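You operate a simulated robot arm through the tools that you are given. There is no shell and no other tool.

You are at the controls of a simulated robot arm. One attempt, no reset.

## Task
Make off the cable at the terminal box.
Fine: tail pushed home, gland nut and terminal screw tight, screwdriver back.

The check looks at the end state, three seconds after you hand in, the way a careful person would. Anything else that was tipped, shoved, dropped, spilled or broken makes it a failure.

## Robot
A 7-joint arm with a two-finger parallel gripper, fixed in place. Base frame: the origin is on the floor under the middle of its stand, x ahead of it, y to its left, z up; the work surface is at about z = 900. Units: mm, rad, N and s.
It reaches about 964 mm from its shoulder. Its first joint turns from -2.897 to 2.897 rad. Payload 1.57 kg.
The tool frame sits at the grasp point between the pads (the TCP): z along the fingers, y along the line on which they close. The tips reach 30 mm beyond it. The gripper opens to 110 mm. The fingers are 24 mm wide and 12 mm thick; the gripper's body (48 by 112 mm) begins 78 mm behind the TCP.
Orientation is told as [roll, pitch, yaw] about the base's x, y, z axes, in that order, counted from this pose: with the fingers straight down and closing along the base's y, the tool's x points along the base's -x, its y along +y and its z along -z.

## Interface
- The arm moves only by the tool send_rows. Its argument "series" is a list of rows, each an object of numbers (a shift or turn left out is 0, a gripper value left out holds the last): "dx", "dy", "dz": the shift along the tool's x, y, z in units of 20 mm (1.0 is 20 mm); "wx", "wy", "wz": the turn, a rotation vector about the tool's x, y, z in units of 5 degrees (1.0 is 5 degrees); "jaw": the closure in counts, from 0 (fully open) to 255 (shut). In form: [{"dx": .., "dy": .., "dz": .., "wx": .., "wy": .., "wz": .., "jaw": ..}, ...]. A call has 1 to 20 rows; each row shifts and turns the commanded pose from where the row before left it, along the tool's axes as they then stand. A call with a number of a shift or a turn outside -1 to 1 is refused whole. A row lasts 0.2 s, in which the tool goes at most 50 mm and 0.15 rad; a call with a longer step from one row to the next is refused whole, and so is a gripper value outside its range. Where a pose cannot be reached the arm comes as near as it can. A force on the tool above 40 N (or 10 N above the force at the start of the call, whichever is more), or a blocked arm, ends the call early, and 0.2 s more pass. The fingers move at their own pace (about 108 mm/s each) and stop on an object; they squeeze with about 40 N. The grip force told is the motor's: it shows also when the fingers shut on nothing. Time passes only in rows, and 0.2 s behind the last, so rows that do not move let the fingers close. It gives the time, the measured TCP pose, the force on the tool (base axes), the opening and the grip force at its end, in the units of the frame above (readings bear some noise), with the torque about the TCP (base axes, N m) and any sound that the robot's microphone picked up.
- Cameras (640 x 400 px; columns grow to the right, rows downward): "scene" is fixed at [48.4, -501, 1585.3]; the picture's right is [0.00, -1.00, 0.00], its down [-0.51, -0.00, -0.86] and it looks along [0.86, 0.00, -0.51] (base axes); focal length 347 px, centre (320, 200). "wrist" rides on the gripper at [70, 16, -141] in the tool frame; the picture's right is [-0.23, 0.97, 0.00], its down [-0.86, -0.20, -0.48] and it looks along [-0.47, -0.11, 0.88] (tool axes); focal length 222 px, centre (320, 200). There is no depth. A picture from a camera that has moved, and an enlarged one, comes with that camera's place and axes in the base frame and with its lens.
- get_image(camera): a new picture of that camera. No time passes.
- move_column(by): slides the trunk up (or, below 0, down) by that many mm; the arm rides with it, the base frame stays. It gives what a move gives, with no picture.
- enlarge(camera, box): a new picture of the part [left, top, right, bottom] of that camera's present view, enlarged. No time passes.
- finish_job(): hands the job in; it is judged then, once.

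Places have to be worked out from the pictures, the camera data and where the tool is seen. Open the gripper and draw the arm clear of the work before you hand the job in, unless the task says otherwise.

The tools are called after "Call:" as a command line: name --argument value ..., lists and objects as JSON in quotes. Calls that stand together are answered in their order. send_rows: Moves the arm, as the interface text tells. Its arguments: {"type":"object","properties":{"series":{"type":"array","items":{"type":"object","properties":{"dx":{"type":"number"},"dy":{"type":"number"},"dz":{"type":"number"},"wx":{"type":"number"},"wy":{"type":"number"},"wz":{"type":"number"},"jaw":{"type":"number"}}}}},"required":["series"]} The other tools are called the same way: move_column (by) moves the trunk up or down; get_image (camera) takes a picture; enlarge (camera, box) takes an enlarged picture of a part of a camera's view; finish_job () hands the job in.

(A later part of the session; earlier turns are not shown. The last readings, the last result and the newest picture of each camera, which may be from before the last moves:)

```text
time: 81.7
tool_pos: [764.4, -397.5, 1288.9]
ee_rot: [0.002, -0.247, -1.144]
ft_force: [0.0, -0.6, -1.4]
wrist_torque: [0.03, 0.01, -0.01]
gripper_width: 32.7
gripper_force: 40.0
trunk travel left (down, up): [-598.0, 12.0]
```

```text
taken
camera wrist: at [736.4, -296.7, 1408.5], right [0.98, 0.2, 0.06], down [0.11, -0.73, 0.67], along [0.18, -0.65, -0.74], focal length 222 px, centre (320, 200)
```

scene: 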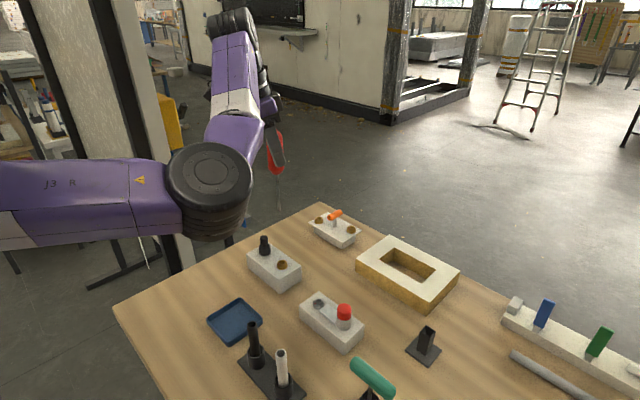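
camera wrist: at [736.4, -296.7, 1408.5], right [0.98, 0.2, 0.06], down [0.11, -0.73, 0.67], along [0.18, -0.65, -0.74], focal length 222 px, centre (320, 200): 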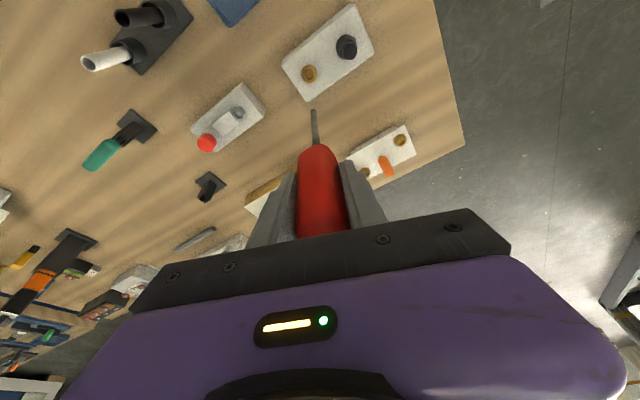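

Tip is roughly over the screw, high above it. Now I wind the driver counter-clockwise about its own vertical axis (wx/wz mix) to gain room for a long clockwise stroke.

Call:
send_rows --series '[{"wx": -0.2455, "wz": -0.9694}, {"wx": -0.2455, "wz": -0.9694}, {"wx": -0.2455, "wz": -0.9694}, {"wx": -0.2455, "wz": -0.9694}, {"wx": -0.2455, "wz": -0.9694}, {"wx": -0.2455, "wz": -0.9694}, {"wx": -0.2455, "wz": -0.9694}, {"wx": -0.2455, "wz": -0.9694}, {"wx": -0.2455, "wz": -0.9694}, {"wx": -0.2455, "wz": -0.9694}, {"wx": -0.2455, "wz": -0.9694}, {"wx": -0.2455, "wz": -0.9694}, {"wx": -0.2455, "wz": -0.9694}, {"wx": -0.2455, "wz": -0.9694}, {"wx": -0.2455, "wz": -0.9694}]'

Call:
get_image --camera "scene"

Call:
get_image --camera "wrist"

```text
time: 84.9
tool_pos: [765.9, -399.0, 1288.0]
ee_rot: [0.003, -0.249, 0.166]
ft_force: [-0.4, 0.5, -0.9]
wrist_torque: [0.0, 0.02, -0.01]
gripper_width: 32.6
gripper_force: 39.9
trunk travel left (down, up): [-598.0, 12.0]
```

```text
taken
```

scene: 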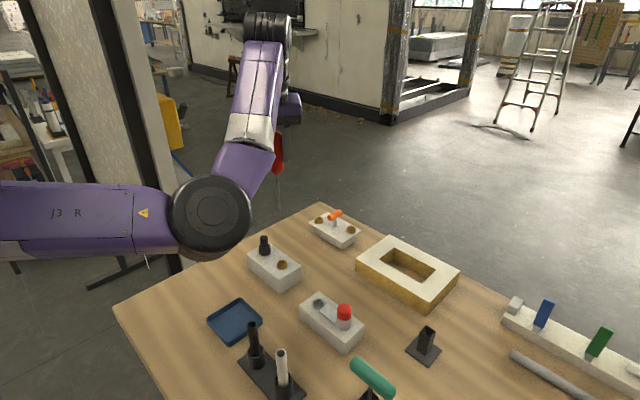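

```text
taken
camera wrist: at [661.5, -399.6, 1407.2], right [0.06, 1.0, 0.06], down [0.73, -0.08, 0.67], along [0.68, 0.0, -0.74], focal length 222 px, centre (320, 200)
```

wrist: 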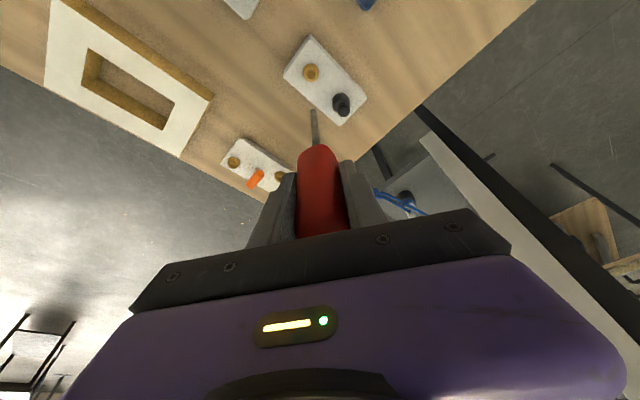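

Tilt and position hold well. Continue winding 14 more rows.

Call:
send_rows --series '[{"wx": -0.2455, "wz": -0.9694}, {"wx": -0.2455, "wz": -0.9694}, {"wx": -0.2455, "wz": -0.9694}, {"wx": -0.2455, "wz": -0.9694}, {"wx": -0.2455, "wz": -0.9694}, {"wx": -0.2455, "wz": -0.9694}, {"wx": -0.2455, "wz": -0.9694}, {"wx": -0.2455, "wz": -0.9694}, {"wx": -0.2455, "wz": -0.9694}, {"wx": -0.2455, "wz": -0.9694}, {"wx": -0.2455, "wz": -0.9694}, {"wx": -0.2455, "wz": -0.9694}]'

Call:
get_image --camera "scene"

Call:
get_image --camera "wrist"

```text
time: 87.5
tool_pos: [765.0, -398.7, 1286.4]
ee_rot: [-0.001, -0.251, 1.214]
ft_force: [-0.5, -0.9, -1.0]
wrist_torque: [-0.02, 0.0, -0.02]
gripper_width: 32.7
gripper_force: 40.1
trunk travel left (down, up): [-598.0, 12.0]
```

```text
taken
```

scene: 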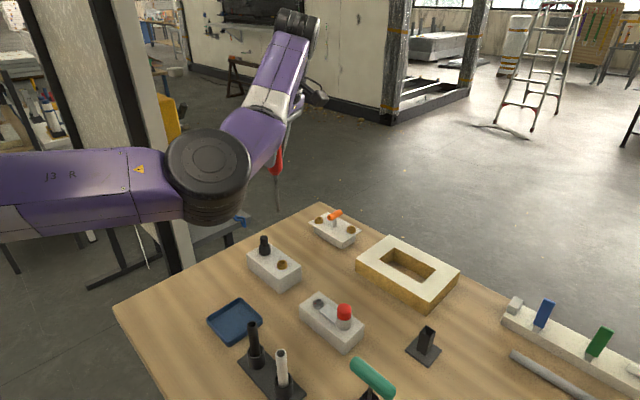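

```text
taken
camera wrist: at [713.5, -488.7, 1406.5], right [-0.84, 0.55, 0.06], down [0.43, 0.6, 0.68], along [0.34, 0.59, -0.74], focal length 222 px, centre (320, 200)
```

wrist: 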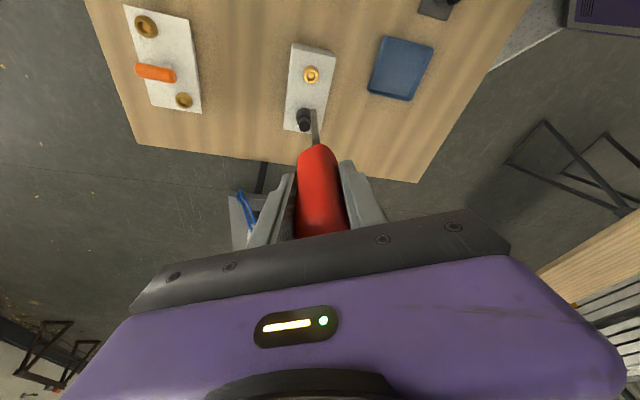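

Wound to yaw 1.21 with the driver still vertical. Lowering 130 mm so that the tip comes ~25 mm above the screw for precise alignment.

Call:
send_rows --series '[{"dx": 0.2, "dz": 0.79}, {"dx": 0.2, "dz": 0.79}, {"dx": 0.2, "dz": 0.79}, {"dx": 0.2, "dz": 0.79}, {"dx": 0.2, "dz": 0.79}, {"dx": 0.2, "dz": 0.79}, {"dx": 0.2, "dz": 0.79}, {"dx": 0.2, "dz": 0.79}, {}]'

Call:
get_image --camera "wrist"

Call:
enlarge --camera "wrist" --box '[270, 60, 370, 150]'

Call:
enlarge --camera "scene" --box '[230, 170, 330, 300]'

```text
time: 89.5
tool_pos: [766.0, -396.2, 1156.7]
ee_rot: [0.0, -0.251, 1.214]
ft_force: [0.4, 0.0, -1.0]
wrist_torque: [0.05, 0.01, -0.01]
gripper_width: 32.7
gripper_force: 40.0
trunk travel left (down, up): [-598.0, 12.0]
```

```text
taken
camera wrist: at [714.3, -486.1, 1276.1], right [-0.83, 0.55, 0.06], down [0.44, 0.6, 0.68], along [0.34, 0.59, -0.74], focal length 222 px, centre (320, 200)
```

wrist: 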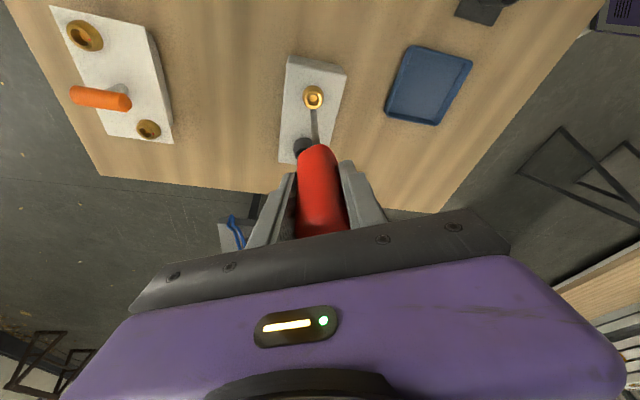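

```text
4.44 times, centred on (320, 105) of wrist
camera zoom: at [714.3, -486.1, 1276.1], right [-0.83, 0.55, 0.06], down [0.44, 0.6, 0.68], along [0.34, 0.59, -0.74], focal length 987 px, centre (320, 622)
```

zoom: 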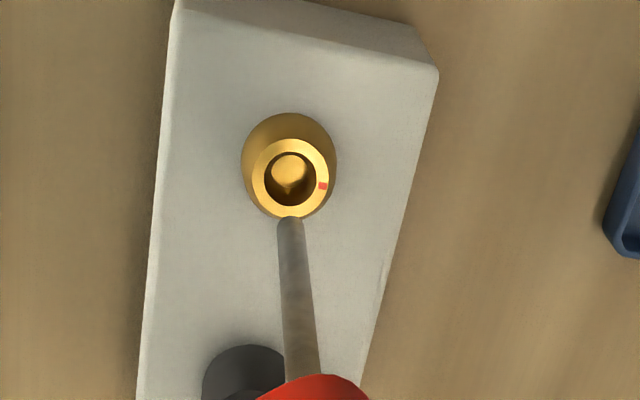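

```text
3.08 times, centred on (280, 235) of scene
camera zoom: at [48.4, -501.0, 1585.3], right [0.0, -1.0, 0.0], down [-0.51, 0.0, -0.86], along [0.86, 0.0, -0.51], focal length 1068 px, centre (443, 92)
```

zoom: 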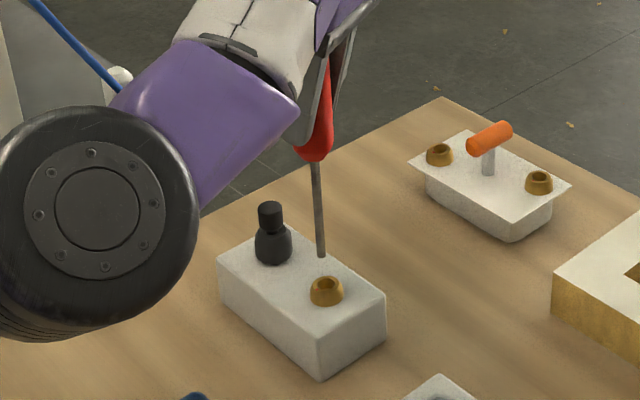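

Tip hovers ~25 mm above the screw, slightly off. I'll zoom in more for a careful offset measurement.

Call:
enlarge --camera "scene" --box '[265, 235, 301, 275]'

Call:
enlarge --camera "wrist" --box '[295, 80, 335, 120]'

```text
10.00 times, centred on (283, 255) of scene
camera zoom: at [48.4, -501.0, 1585.3], right [0.0, -1.0, 0.0], down [-0.51, 0.0, -0.86], along [0.86, 0.0, -0.51], focal length 3469 px, centre (690, -350)
```

zoom: 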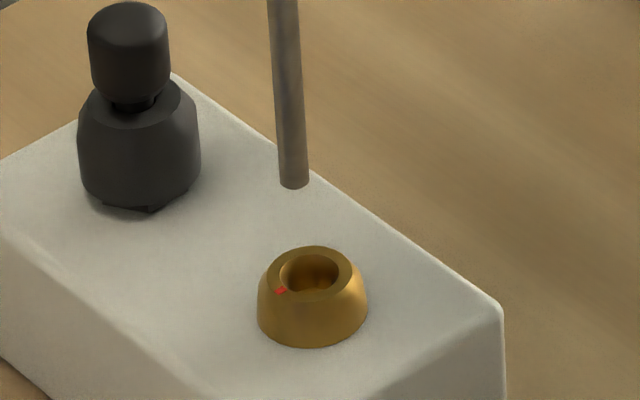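

```text
10.00 times, centred on (315, 100) of wrist
camera zoom: at [714.3, -486.1, 1276.1], right [-0.83, 0.55, 0.06], down [0.44, 0.6, 0.68], along [0.34, 0.59, -0.74], focal length 2221 px, centre (370, 1200)
```

zoom: 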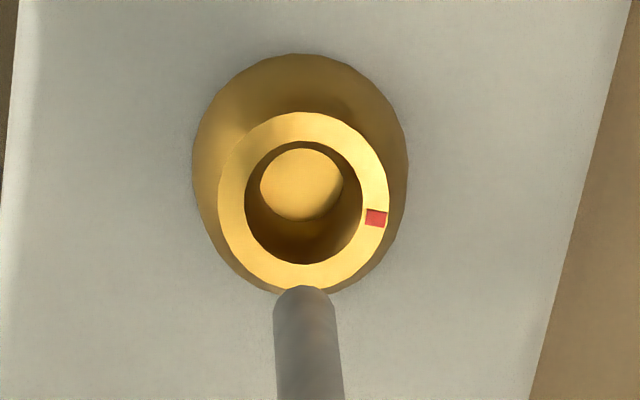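

Measured offset: the tip needs to move about (-2.7, -2.4) mm; the recess is ~15.5 mm wide versus an 8.5 mm shaft, so there's room. Correcting and lowering 15 mm.

Call:
send_rows --series '[{"dx": 0.155, "dy": 0.085, "dz": -0.04}, {"dx": 0.093, "dz": 0.363}, {"dx": 0.093, "dz": 0.363}, {}]'

Call:
enlarge --camera "scene" --box '[265, 235, 301, 275]'

Call:
enlarge --camera "wrist" --box '[295, 80, 335, 120]'

```text
time: 90.5
tool_pos: [763.3, -399.2, 1142.0]
ee_rot: [0.0, -0.25, 1.214]
ft_force: [0.6, 0.2, -1.6]
wrist_torque: [-0.03, -0.03, 0.01]
gripper_width: 33.1
gripper_force: 39.9
trunk travel left (down, up): [-598.0, 12.0]
```

```text
10.00 times, centred on (283, 255) of scene
camera zoom: at [48.4, -501.0, 1585.3], right [0.0, -1.0, 0.0], down [-0.51, 0.0, -0.86], along [0.86, 0.0, -0.51], focal length 3469 px, centre (690, -350)
```

zoom: 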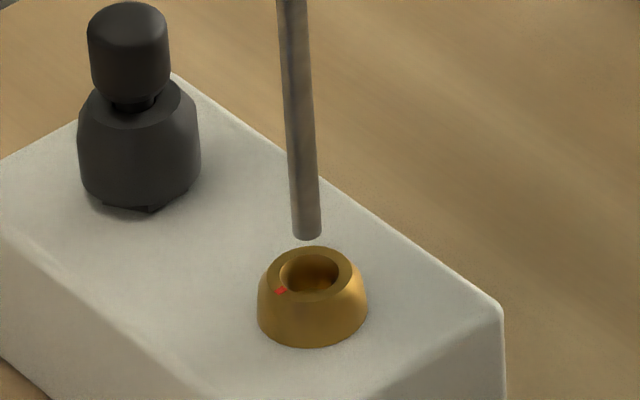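

```text
10.00 times, centred on (315, 100) of wrist
camera zoom: at [711.0, -488.9, 1261.6], right [-0.83, 0.55, 0.06], down [0.44, 0.6, 0.68], along [0.34, 0.59, -0.74], focal length 2221 px, centre (370, 1200)
```

zoom: 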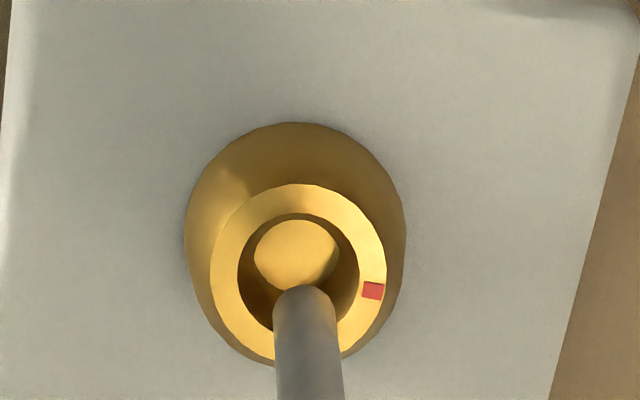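

Alignment is within ~1 mm in both views. Tiny trim, then I lower gently into the recess while watching force.

Call:
send_rows --series '[{"dx": -0.0345, "dy": -0.024, "dz": 0.009}, {"dx": 0.0496, "dz": 0.1937}, {"dx": 0.0496, "dz": 0.1937}, {"dx": 0.0248, "dz": 0.0969}, {"dx": 0.0248, "dz": 0.0969}]'

Call:
enlarge --camera "scene" --box '[265, 235, 301, 275]'

Call:
enlarge --camera "wrist" --box '[295, 80, 335, 120]'

```text
time: 91.7
tool_pos: [763.2, -399.0, 1130.4]
ee_rot: [0.0, -0.251, 1.213]
ft_force: [0.3, -0.2, -1.7]
wrist_torque: [0.0, -0.01, 0.0]
gripper_width: 32.6
gripper_force: 40.1
trunk travel left (down, up): [-598.0, 12.0]
```

```text
10.00 times, centred on (283, 255) of scene
camera zoom: at [48.4, -501.0, 1585.3], right [0.0, -1.0, 0.0], down [-0.51, 0.0, -0.86], along [0.86, 0.0, -0.51], focal length 3469 px, centre (690, -350)
```

zoom: 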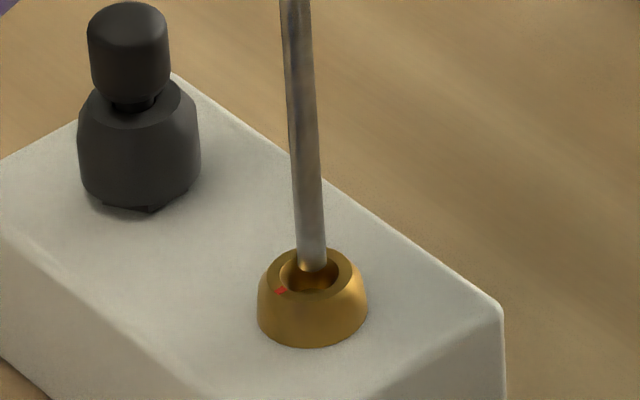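

```text
10.00 times, centred on (315, 100) of wrist
camera zoom: at [712.7, -489.6, 1249.3], right [-0.83, 0.55, 0.06], down [0.44, 0.59, 0.68], along [0.34, 0.59, -0.73], focal length 2221 px, centre (370, 1200)
```

zoom: 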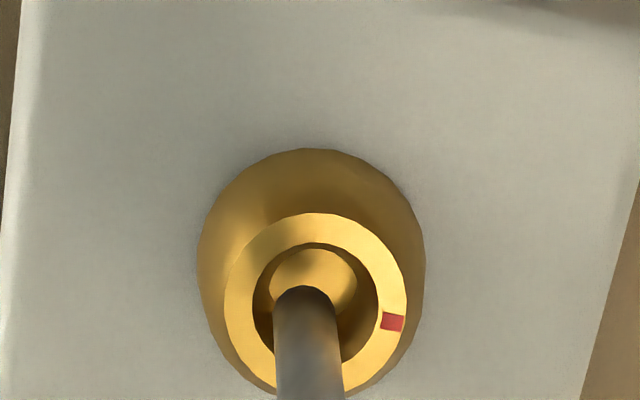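

Tip is entering the recess; ~1 mm off-centre, which I'll trim while lowering in 1.5 mm steps until it touches the bottom.

Call:
send_rows --series '[{"dx": -0.012, "dy": 0.05, "dz": 0.003}, {"dx": 0.0186, "dz": 0.0727}, {"dx": 0.0186, "dz": 0.0727}, {"dx": 0.0186, "dz": 0.0727}, {"dx": 0.0186, "dz": 0.0727}]'

Call:
enlarge --camera "scene" --box '[265, 235, 301, 275]'

Call:
enlarge --camera "wrist" --box '[295, 80, 335, 120]'

```text
time: 92.9
tool_pos: [763.2, -400.2, 1123.1]
ee_rot: [0.001, -0.25, 1.211]
ft_force: [-0.1, 0.5, -1.1]
wrist_torque: [-0.01, 0.02, -0.01]
gripper_width: 32.8
gripper_force: 40.0
trunk travel left (down, up): [-598.0, 12.0]
```

```text
10.00 times, centred on (283, 255) of scene
camera zoom: at [48.4, -501.0, 1585.3], right [0.0, -1.0, 0.0], down [-0.51, 0.0, -0.86], along [0.86, 0.0, -0.51], focal length 3469 px, centre (690, -350)
```

zoom: 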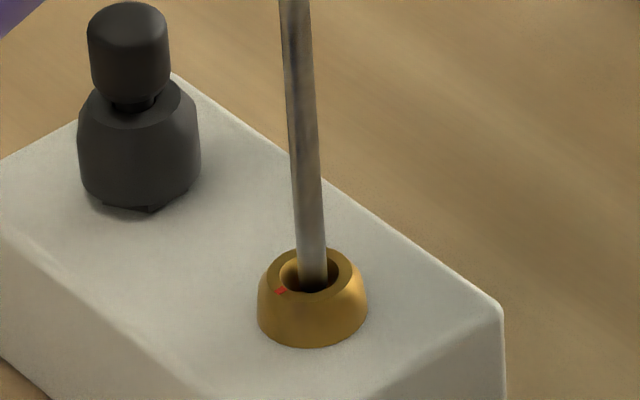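

```text
10.00 times, centred on (315, 100) of wrist
camera zoom: at [711.3, -489.5, 1243.3], right [-0.83, 0.55, 0.06], down [0.44, 0.6, 0.68], along [0.34, 0.59, -0.74], focal length 2221 px, centre (370, 1200)
```

zoom: 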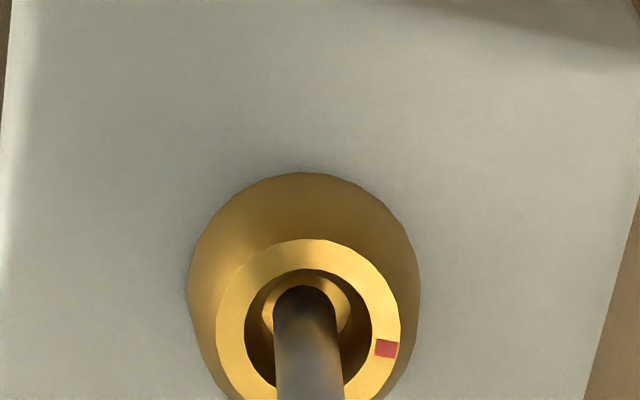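

No contact yet, shaft centred in the recess. Continue down in 1 mm steps.

Call:
send_rows --series '[{"dx": 0.0124, "dz": 0.0484}, {"dx": 0.0124, "dz": 0.0484}, {"dx": 0.0124, "dz": 0.0484}, {"dx": 0.0124, "dz": 0.0484}]'

Call:
enlarge --camera "wrist" --box '[295, 80, 335, 120]'

```text
time: 93.9
tool_pos: [763.8, -397.8, 1117.1]
ee_rot: [0.0, -0.251, 1.213]
ft_force: [-0.1, -1.1, -1.7]
wrist_torque: [-0.01, -0.01, 0.01]
gripper_width: 32.6
gripper_force: 40.4
trunk travel left (down, up): [-598.0, 12.0]
```

```text
10.00 times, centred on (315, 100) of wrist
camera zoom: at [711.4, -488.3, 1239.0], right [-0.83, 0.55, 0.06], down [0.44, 0.59, 0.68], along [0.34, 0.59, -0.74], focal length 2221 px, centre (370, 1200)
```

zoom: 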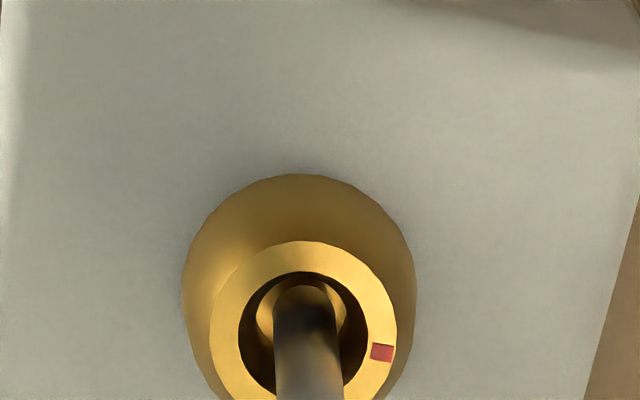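

Call:
send_rows --series '[{"dx": 0.0124, "dz": 0.0484}, {"dx": 0.0124, "dz": 0.0484}, {"dx": 0.0124, "dz": 0.0484}, {"dx": 0.0124, "dz": 0.0484}]'

Call:
enlarge --camera "wrist" --box '[295, 80, 335, 120]'

Call:
enlarge --camera "scene" --box '[265, 235, 301, 275]'

```text
time: 94.9
tool_pos: [762.0, -397.7, 1117.3]
ee_rot: [-0.004, -0.248, 1.213]
ft_force: [-4.0, 3.9, 22.4]
wrist_torque: [0.63, 0.62, 0.05]
gripper_width: 32.7
gripper_force: 39.9
trunk travel left (down, up): [-598.0, 12.0]
```

```text
10.00 times, centred on (315, 100) of wrist
camera zoom: at [710.4, -489.0, 1237.3], right [-0.84, 0.55, 0.05], down [0.43, 0.6, 0.68], along [0.34, 0.59, -0.73], focal length 2221 px, centre (370, 1200)
```

zoom: 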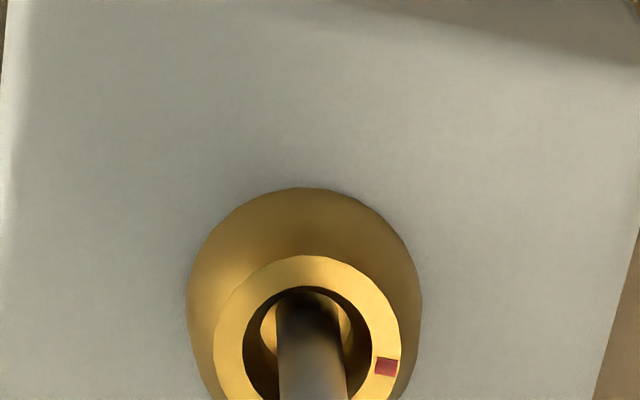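

```text
10.00 times, centred on (283, 255) of scene
camera zoom: at [48.4, -501.0, 1585.3], right [0.0, -1.0, 0.0], down [-0.51, 0.0, -0.86], along [0.86, 0.0, -0.51], focal length 3469 px, centre (690, -350)
```

zoom: 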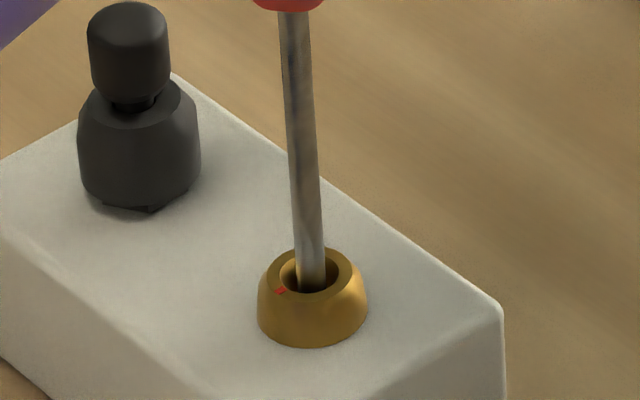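

Contact with the recess floor at ~22 N down-force. Now I twist clockwise 20° about the driver's axis, compensating the ~2.9 mm offset between TCP and driver axis, and see whether the red mark turns.

Call:
send_rows --series '[{"dy": 0.0127, "wx": 0.2474, "wz": 0.9689}, {"dy": 0.0127, "wx": 0.2474, "wz": 0.9689}, {"dy": 0.0127, "wx": 0.2474, "wz": 0.9689}, {"dy": 0.0127, "wx": 0.2474, "wz": 0.9689}]'

Call:
enlarge --camera "wrist" --box '[295, 80, 335, 120]'

Call:
enlarge --camera "scene" --box '[265, 235, 301, 275]'

```text
time: 95.9
tool_pos: [762.0, -397.4, 1116.2]
ee_rot: [-0.006, -0.252, 0.863]
ft_force: [0.9, 0.2, 28.8]
wrist_torque: [0.2, -0.19, 0.1]
gripper_width: 31.9
gripper_force: 40.1
trunk travel left (down, up): [-598.0, 12.0]
```

```text
10.00 times, centred on (315, 100) of wrist
camera zoom: at [681.6, -464.8, 1236.3], right [-0.6, 0.8, 0.05], down [0.61, 0.41, 0.68], along [0.52, 0.44, -0.73], focal length 2221 px, centre (370, 1200)
```

zoom: 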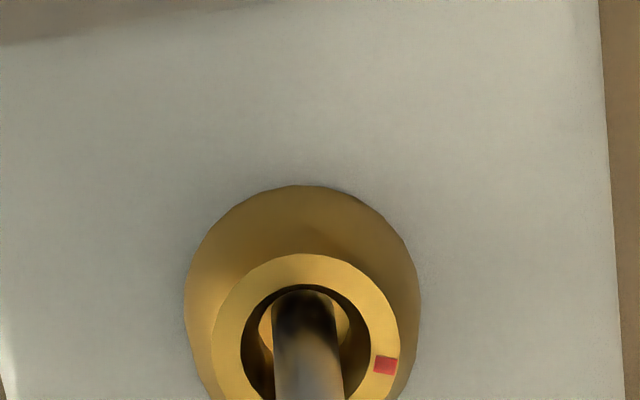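

```text
10.00 times, centred on (283, 255) of scene
camera zoom: at [48.4, -501.0, 1585.3], right [0.0, -1.0, 0.0], down [-0.51, 0.0, -0.86], along [0.86, 0.0, -0.51], focal length 3469 px, centre (690, -350)
```

zoom: 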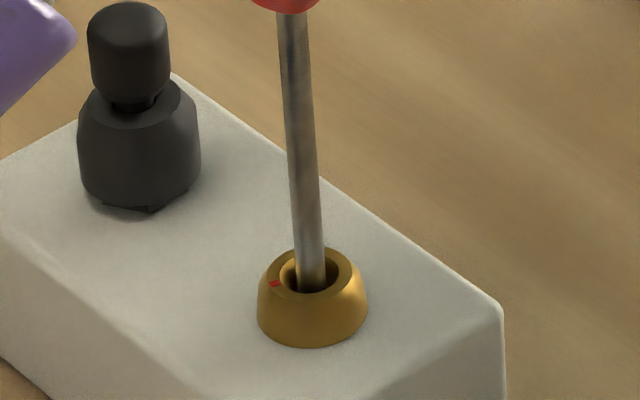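

The red mark turns with the driver — engaged, torque still ~0.1 N·m. Continue clockwise in small batches, watching forces.

Call:
send_rows --series '[{"dy": 0.0127, "wx": 0.2474, "wz": 0.9689, "dz": -0.01}, {"dy": 0.0127, "wx": 0.2474, "wz": 0.9689}, {"dy": 0.0127, "wx": 0.2474, "wz": 0.9689}, {"dy": 0.0127, "wx": 0.2474, "wz": 0.9689}, {"dy": 0.0127, "wx": 0.2474, "wz": 0.9689}]'

Call:
enlarge --camera "scene" --box '[265, 235, 301, 275]'

```text
time: 97.1
tool_pos: [759.5, -396.9, 1117.3]
ee_rot: [-0.001, -0.248, 0.425]
ft_force: [3.5, 1.3, 23.0]
wrist_torque: [0.14, -0.47, 0.05]
gripper_width: 32.6
gripper_force: 39.4
trunk travel left (down, up): [-598.0, 12.0]
```

```text
10.00 times, centred on (283, 255) of scene
camera zoom: at [48.4, -501.0, 1585.3], right [0.0, -1.0, 0.0], down [-0.51, 0.0, -0.86], along [0.86, 0.0, -0.51], focal length 3469 px, centre (690, -350)
```

zoom: 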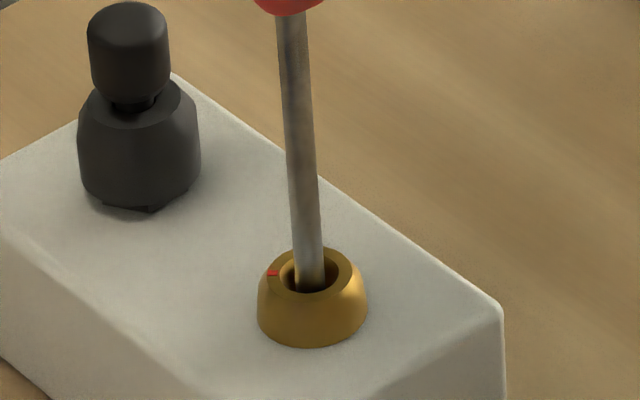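

Mark keeps advancing (now pointing left in the scene view). Continue.

Call:
send_rows --series '[{"dy": 0.0127, "wx": 0.2474, "wz": 0.9689}, {"dy": 0.0127, "wx": 0.2474, "wz": 0.9689}, {"dy": 0.0127, "wx": 0.2474, "wz": 0.9689}, {"dy": 0.0127, "wx": 0.2474, "wz": 0.9689}, {"dy": 0.0127, "wx": 0.2474, "wz": 0.9689}]'

Call:
enlarge --camera "scene" --box '[265, 235, 301, 275]'

Call:
enlarge --camera "wrist" --box '[295, 80, 335, 120]'

```text
time: 98.3
tool_pos: [759.9, -394.6, 1115.6]
ee_rot: [-0.001, -0.252, -0.009]
ft_force: [-2.6, -0.1, 17.7]
wrist_torque: [0.01, 0.53, 0.07]
gripper_width: 32.2
gripper_force: 40.0
trunk travel left (down, up): [-598.0, 12.0]
```

```text
10.00 times, centred on (283, 255) of scene
camera zoom: at [48.4, -501.0, 1585.3], right [0.0, -1.0, 0.0], down [-0.51, 0.0, -0.86], along [0.86, 0.0, -0.51], focal length 3469 px, centre (690, -350)
```

zoom: 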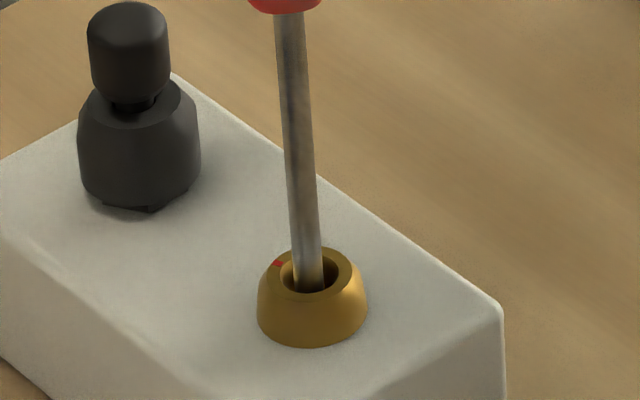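

```text
10.00 times, centred on (315, 100) of wrist
camera zoom: at [656.9, -377.9, 1236.0], right [0.23, 0.97, 0.06], down [0.71, -0.21, 0.68], along [0.67, -0.12, -0.73], focal length 2221 px, centre (370, 1200)
```

zoom: 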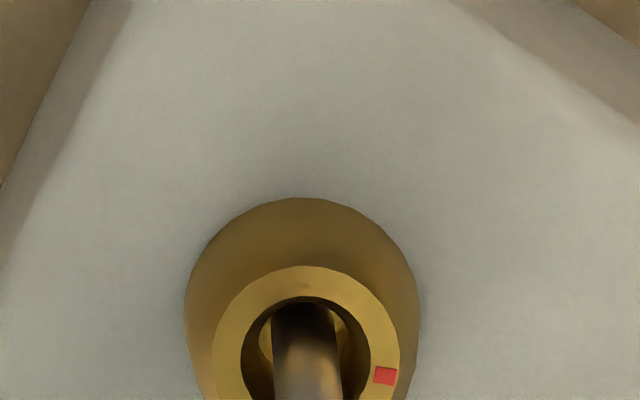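

Call:
send_rows --series '[{"dy": 0.0127, "wx": 0.2474, "wz": 0.9689, "dz": 0.015}, {"dy": 0.0127, "wx": 0.2474, "wz": 0.9689}, {"dy": 0.0127, "wx": 0.2474, "wz": 0.9689}, {"dy": 0.0127, "wx": 0.2474, "wz": 0.9689}, {"dy": 0.0127, "wx": 0.2474, "wz": 0.9689}]'

Call:
enlarge --camera "scene" --box '[265, 235, 301, 275]'

Call:
enlarge --camera "wrist" --box '[295, 80, 335, 120]'

```text
time: 99.5
tool_pos: [759.3, -393.4, 1117.1]
ee_rot: [-0.003, -0.252, -0.445]
ft_force: [-1.6, 0.9, 24.9]
wrist_torque: [0.14, 0.22, 0.07]
gripper_width: 32.3
gripper_force: 39.8
trunk travel left (down, up): [-598.0, 12.0]
```

```text
10.00 times, centred on (283, 255) of scene
camera zoom: at [48.4, -501.0, 1585.3], right [0.0, -1.0, 0.0], down [-0.51, 0.0, -0.86], along [0.86, 0.0, -0.51], focal length 3469 px, centre (690, -350)
```

zoom: 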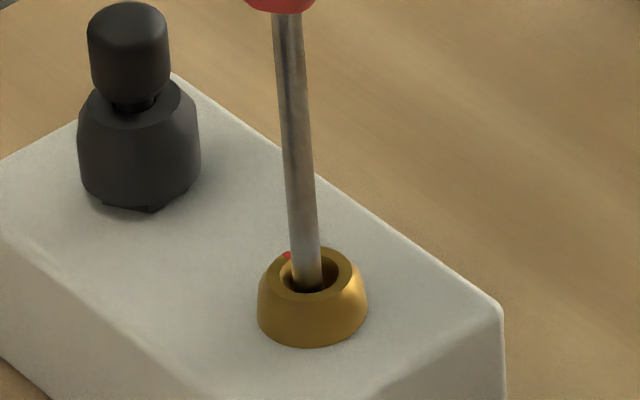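

```text
10.00 times, centred on (315, 100) of wrist
camera zoom: at [674.0, -334.2, 1235.6], right [0.62, 0.78, 0.06], down [0.55, -0.48, 0.68], along [0.56, -0.39, -0.73], focal length 2221 px, centre (370, 1200)
```

zoom: 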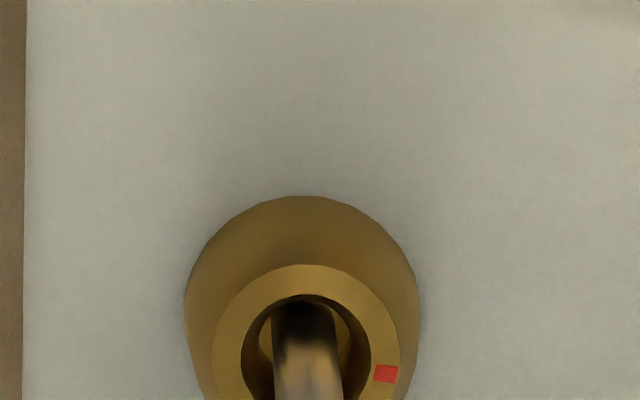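

Call:
send_rows --series '[{"dy": -0.03, "wx": 0.2474, "wz": 0.9689}, {"wx": 0.2474, "wz": 0.9689}, {"dy": 0.01, "wx": 0.2474, "wz": 0.9689}, {"dy": 0.01, "wx": 0.2474, "wz": 0.9689}, {"dy": 0.01, "wx": 0.2474, "wz": 0.9689}]'

Call:
enlarge --camera "scene" --box '[265, 235, 301, 275]'

Call:
enlarge --camera "wrist" --box '[295, 80, 335, 120]'

```text
time: 100.7
tool_pos: [760.7, -394.1, 1115.4]
ee_rot: [-0.001, -0.254, -0.88]
ft_force: [6.7, 1.3, 27.2]
wrist_torque: [0.27, -1.13, 0.1]
gripper_width: 32.2
gripper_force: 40.1
trunk travel left (down, up): [-598.0, 12.0]
```

```text
10.00 times, centred on (283, 255) of scene
camera zoom: at [48.4, -501.0, 1585.3], right [0.0, -1.0, 0.0], down [-0.51, 0.0, -0.86], along [0.86, 0.0, -0.51], focal length 3469 px, centre (690, -350)
```

zoom: 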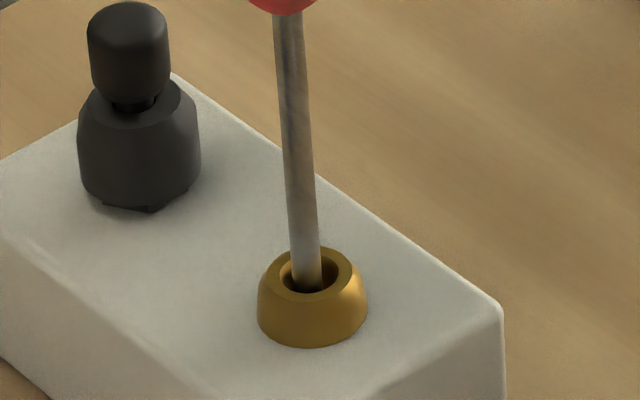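

```text
10.00 times, centred on (315, 100) of wrist
camera zoom: at [707.4, -303.2, 1235.2], right [0.89, 0.45, 0.06], down [0.29, -0.67, 0.68], along [0.34, -0.59, -0.73], focal length 2221 px, centre (370, 1200)
```

zoom: 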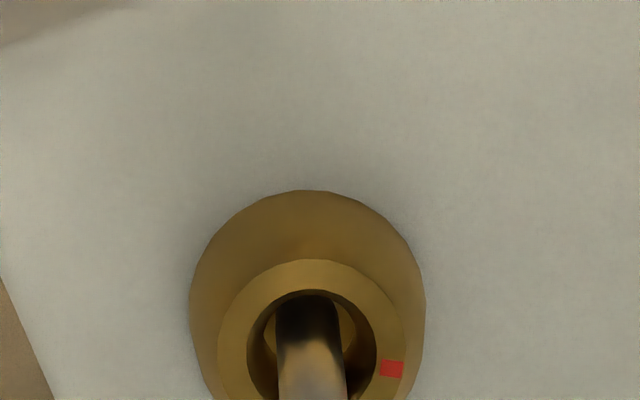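

Still turning freely (≈120° so far), box unmoved. Continue.

Call:
send_rows --series '[{"dy": 0.01, "wx": 0.2474, "wz": 0.9689}, {"dy": 0.01, "wx": 0.2474, "wz": 0.9689}, {"dy": 0.01, "wx": 0.2474, "wz": 0.9689}, {"dy": 0.01, "wx": 0.2474, "wz": 0.9689}, {"dy": 0.01, "wx": 0.2474, "wz": 0.9689}]'

Call:
enlarge --camera "wrist" --box '[295, 80, 335, 120]'

Call:
get_image --camera "scene"

```text
time: 101.9
tool_pos: [760.3, -392.9, 1116.1]
ee_rot: [0.001, -0.253, -1.318]
ft_force: [-0.6, 0.5, 29.2]
wrist_torque: [0.07, -0.07, 0.35]
gripper_width: 32.2
gripper_force: 39.6
trunk travel left (down, up): [-598.0, 12.0]
```

```text
10.00 times, centred on (315, 100) of wrist
camera zoom: at [750.5, -290.1, 1235.4], right [1.0, 0.03, 0.06], down [-0.02, -0.74, 0.68], along [0.06, -0.68, -0.73], focal length 2221 px, centre (370, 1200)
```

zoom: 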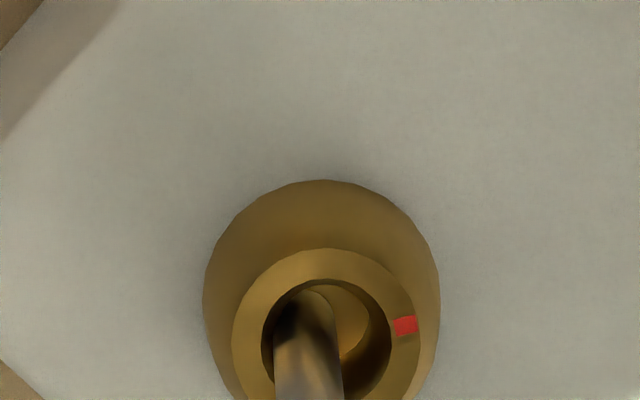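

```text
taken
```

scene: 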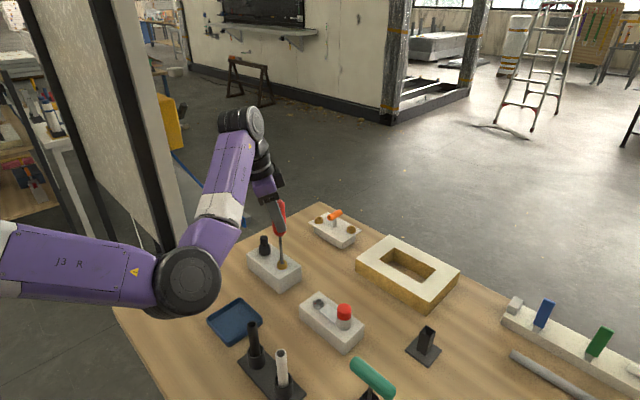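

Torque rose to 0.35 N·m and the red mark stopped following (the driver slipped ~20°), so the screw has come up tight after ~135°. One more firm twist with slightly more pressure to be sure.

Call:
send_rows --series '[{"dx": 0.003, "dz": 0.012}, {"wx": 0.2474, "wz": 0.9689}, {"wx": 0.2474, "wz": 0.9689}, {"wx": 0.2474, "wz": 0.9689}]'

Call:
enlarge --camera "wrist" --box '[295, 80, 335, 120]'

Call:
enlarge --camera "scene" --box '[235, 225, 305, 295]'

```text
time: 102.9
tool_pos: [760.2, -393.9, 1116.1]
ee_rot: [0.002, -0.254, -1.579]
ft_force: [2.3, -0.7, 27.4]
wrist_torque: [-0.19, -0.44, 0.51]
gripper_width: 32.4
gripper_force: 40.0
trunk travel left (down, up): [-598.0, 12.0]
```

```text
10.00 times, centred on (315, 100) of wrist
camera zoom: at [777.7, -290.7, 1235.3], right [0.97, -0.23, 0.06], down [-0.21, -0.71, 0.68], along [-0.11, -0.67, -0.73], focal length 2221 px, centre (370, 1200)
```

zoom: 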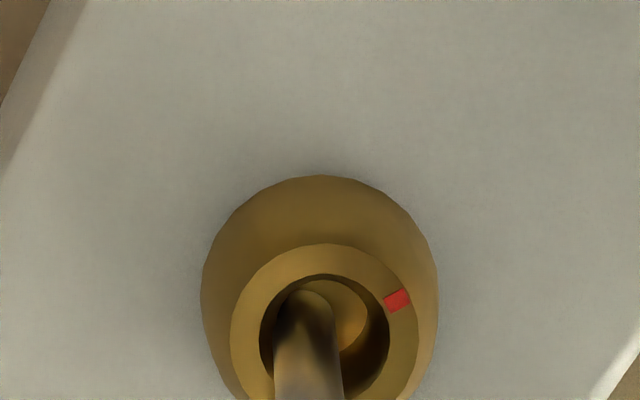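

```text
5.71 times, centred on (270, 260) of scene
camera zoom: at [48.4, -501.0, 1585.3], right [0.0, -1.0, 0.0], down [-0.51, 0.0, -0.86], along [0.86, 0.0, -0.51], focal length 1982 px, centre (606, -143)
```

zoom: 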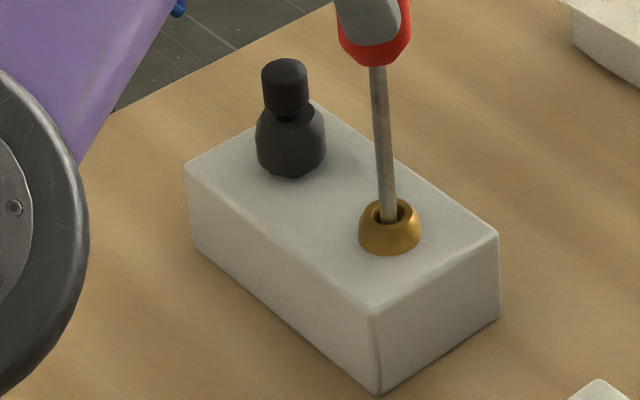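

The screw is tight (0.51 N·m, mark fixed relative to the box). Withdrawing the driver straight up.

Call:
send_rows --series '[{"dx": -0.124, "dz": -0.484}, {"dx": -0.248, "dz": -0.968}, {"dx": -0.248, "dz": -0.968}, {"dx": -0.248, "dz": -0.968}, {"dx": -0.248, "dz": -0.968}, {"dx": -0.248, "dz": -0.968}, {"dx": -0.248, "dz": -0.968}, {"dx": -0.248, "dz": -0.968}, {}]'

Call:
enlarge --camera "scene" --box '[235, 140, 345, 300]'

Call:
get_image --camera "wrist"

Call:
enlarge --camera "wrist" --box '[240, 60, 420, 240]'

```text
time: 104.9
tool_pos: [761.4, -394.1, 1265.8]
ee_rot: [0.0, -0.252, -1.579]
ft_force: [-0.2, 0.5, -1.1]
wrist_torque: [0.01, -0.03, -0.01]
gripper_width: 32.5
gripper_force: 40.0
trunk travel left (down, up): [-598.0, 12.0]
```

```text
2.50 times, centred on (290, 220) of scene
camera zoom: at [48.4, -501.0, 1585.3], right [0.0, -1.0, 0.0], down [-0.51, 0.0, -0.86], along [0.86, 0.0, -0.51], focal length 867 px, centre (395, 150)
```

zoom: 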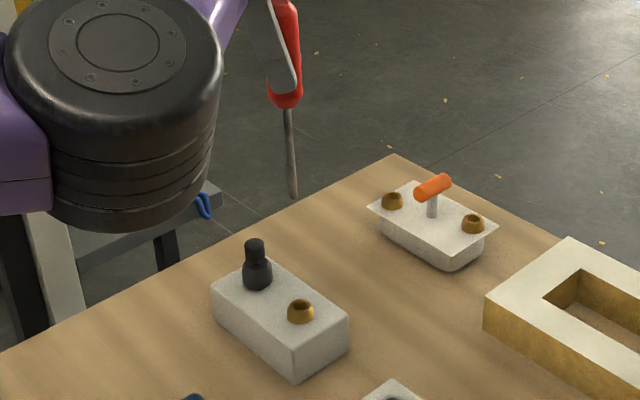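

```text
taken
camera wrist: at [778.8, -291.5, 1385.2], right [0.97, -0.23, 0.06], down [-0.2, -0.71, 0.68], along [-0.11, -0.67, -0.73], focal length 222 px, centre (320, 200)
```

wrist: 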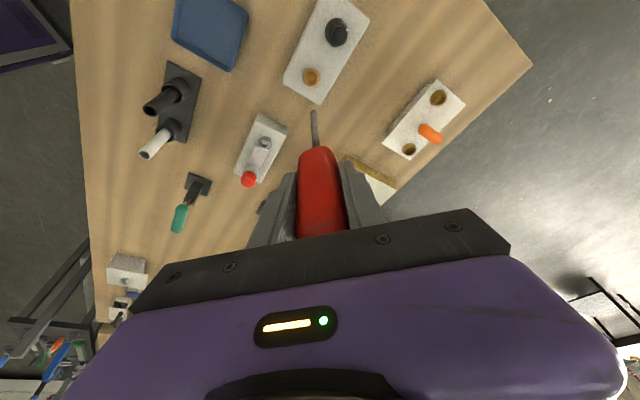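

```text
2.22 times, centred on (330, 150) of wrist
camera zoom: at [778.8, -291.5, 1385.2], right [0.97, -0.23, 0.06], down [-0.2, -0.71, 0.68], along [-0.11, -0.67, -0.73], focal length 494 px, centre (298, 311)
```

zoom: 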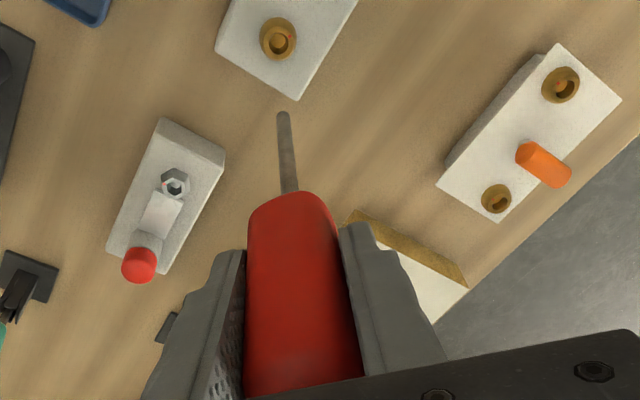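

Driver out cleanly, still held vertically. Next I turn back to the original grip heading (yaw -1.146) and carry it back toward the stand, keeping height.

Call:
send_rows --series '[{"wx": -0.248, "wz": -0.9689}, {"wx": -0.248, "wz": -0.9689}, {"wx": -0.248, "wz": -0.9689}, {"wx": -0.248, "wz": -0.9689}, {"wx": -0.24, "wz": -0.93}, {}]'

Call:
send_rows --series '[{"dx": -0.51, "dy": -0.84, "dz": 0.13}, {"dx": -0.51, "dy": -0.84, "dz": 0.13}, {"dx": -0.51, "dy": -0.84, "dz": 0.13}, {"dx": -0.51, "dy": -0.84, "dz": 0.13}, {"dx": -0.51, "dy": -0.84, "dz": 0.13}, {"dx": -0.51, "dy": -0.84, "dz": 0.13}, {"dx": -0.51, "dy": -0.84, "dz": 0.13}, {"dx": -0.51, "dy": -0.84, "dz": 0.13}, {"dx": -0.51, "dy": -0.84, "dz": 0.13}, {"dx": -0.51, "dy": -0.84, "dz": 0.13}]'

Call:
get_image --camera "scene"

Call:
get_image --camera "wrist"

```text
time: 106.3
tool_pos: [761.6, -393.3, 1265.9]
ee_rot: [0.001, -0.25, -1.146]
ft_force: [0.5, 0.7, -1.4]
wrist_torque: [-0.02, -0.01, -0.01]
gripper_width: 32.2
gripper_force: 39.3
trunk travel left (down, up): [-598.0, 12.0]
```

```text
time: 108.5
tool_pos: [649.8, -557.6, 1264.9]
ee_rot: [-0.001, -0.25, -1.144]
ft_force: [-0.3, 0.8, -1.9]
wrist_torque: [-0.01, 0.02, 0.0]
gripper_width: 32.3
gripper_force: 40.3
trunk travel left (down, up): [-598.0, 12.0]
```

```text
taken
```

scene: 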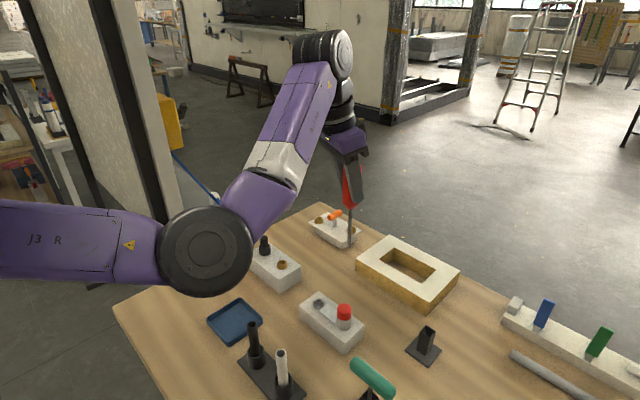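

```text
taken
camera wrist: at [622.2, -457.4, 1385.0], right [0.98, 0.2, 0.06], down [0.11, -0.73, 0.68], along [0.18, -0.65, -0.73], focal length 222 px, centre (320, 200)
```

wrist: 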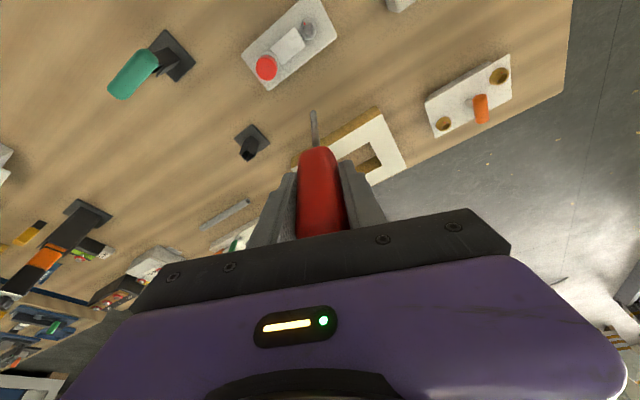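

Continuing the second leg to above the stand.

Call:
send_rows --series '[{"dx": -0.537, "dy": -0.838, "dz": 0.1376}, {"dx": -0.537, "dy": -0.838, "dz": 0.1376}, {"dx": -0.537, "dy": -0.838, "dz": 0.1376}, {"dx": -0.537, "dy": -0.838, "dz": 0.1376}, {"dx": -0.537, "dy": -0.838, "dz": 0.1376}, {"dx": -0.537, "dy": -0.838, "dz": 0.1376}, {"dx": -0.537, "dy": -0.838, "dz": 0.1376}, {"dx": -0.537, "dy": -0.838, "dz": 0.1376}, {"dx": -0.537, "dy": -0.838, "dz": 0.1376}, {"dx": -0.537, "dy": -0.838, "dz": 0.1376}, {}]'

Call:
get_image --camera "scene"

Call:
get_image --camera "wrist"

```text
time: 110.9
tool_pos: [540.8, -729.2, 1263.7]
ee_rot: [0.0, -0.252, -1.143]
ft_force: [0.0, 0.5, -1.3]
wrist_torque: [-0.02, 0.01, -0.04]
gripper_width: 32.0
gripper_force: 40.0
trunk travel left (down, up): [-598.0, 12.0]
```

```text
taken
```

scene: 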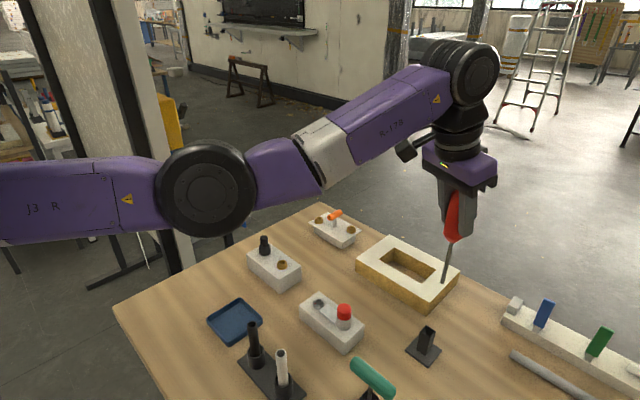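

```text
taken
camera wrist: at [514.4, -629.0, 1384.1], right [0.98, 0.2, 0.06], down [0.11, -0.73, 0.68], along [0.18, -0.65, -0.73], focal length 222 px, centre (320, 200)
```

wrist: 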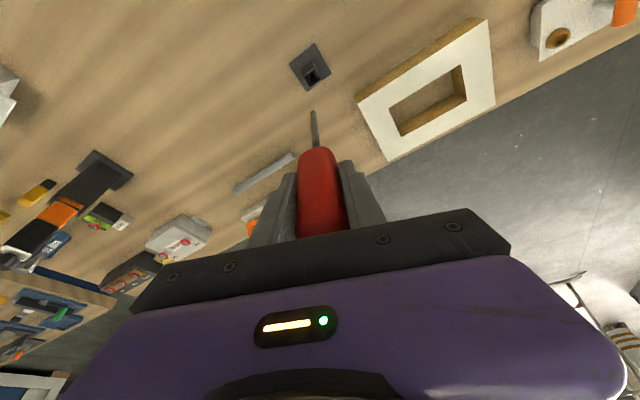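

Above the stand. Lowering the trunk 95 mm so the tip is ~25 mm above the holder opening for alignment.

Call:
move_column --by -95

Call:
enlarge --camera "scene" --box '[400, 290, 460, 370]'

Call:
enlarge --camera "wrist" --box '[290, 50, 350, 130]'

Call:
get_image --camera "wrist"

```text
time: 112.2
tool_pos: [543.0, -728.6, 1168.3]
ee_rot: [-0.001, -0.251, -1.145]
ft_force: [0.6, -0.3, -1.2]
wrist_torque: [-0.03, 0.0, -0.04]
gripper_width: 32.3
gripper_force: 40.6
trunk travel left (down, up): [-503.0, 107.0]
```

```text
5.00 times, centred on (430, 330) of scene
camera zoom: at [48.4, -501.0, 1585.3], right [0.0, -1.0, 0.0], down [-0.51, 0.0, -0.86], along [0.86, 0.0, -0.51], focal length 1735 px, centre (-230, -450)
```

zoom: 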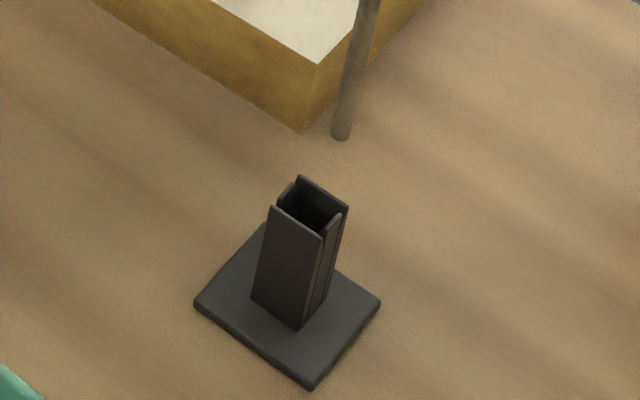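

```text
5.00 times, centred on (320, 90) of wrist
camera zoom: at [514.5, -628.9, 1289.2], right [0.98, 0.2, 0.06], down [0.11, -0.73, 0.68], along [0.18, -0.66, -0.73], focal length 1111 px, centre (320, 750)
```

zoom: 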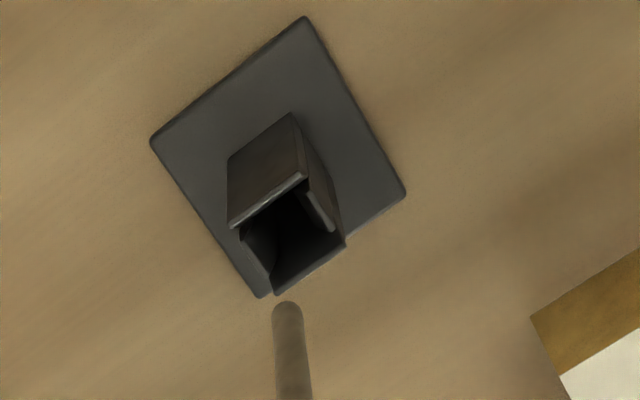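

```text
taken
camera wrist: at [514.5, -628.9, 1289.2], right [0.98, 0.2, 0.06], down [0.11, -0.73, 0.68], along [0.18, -0.66, -0.73], focal length 222 px, centre (320, 200)
```

wrist: 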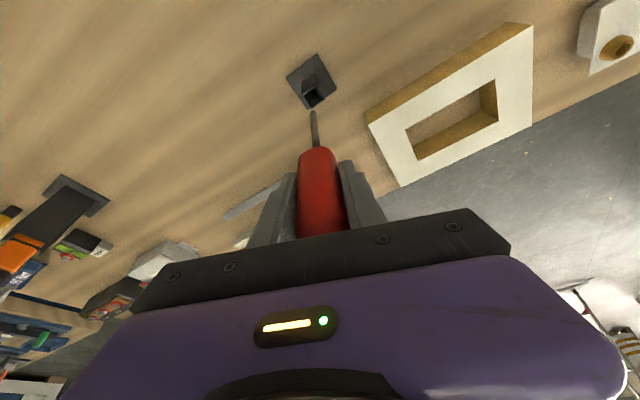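

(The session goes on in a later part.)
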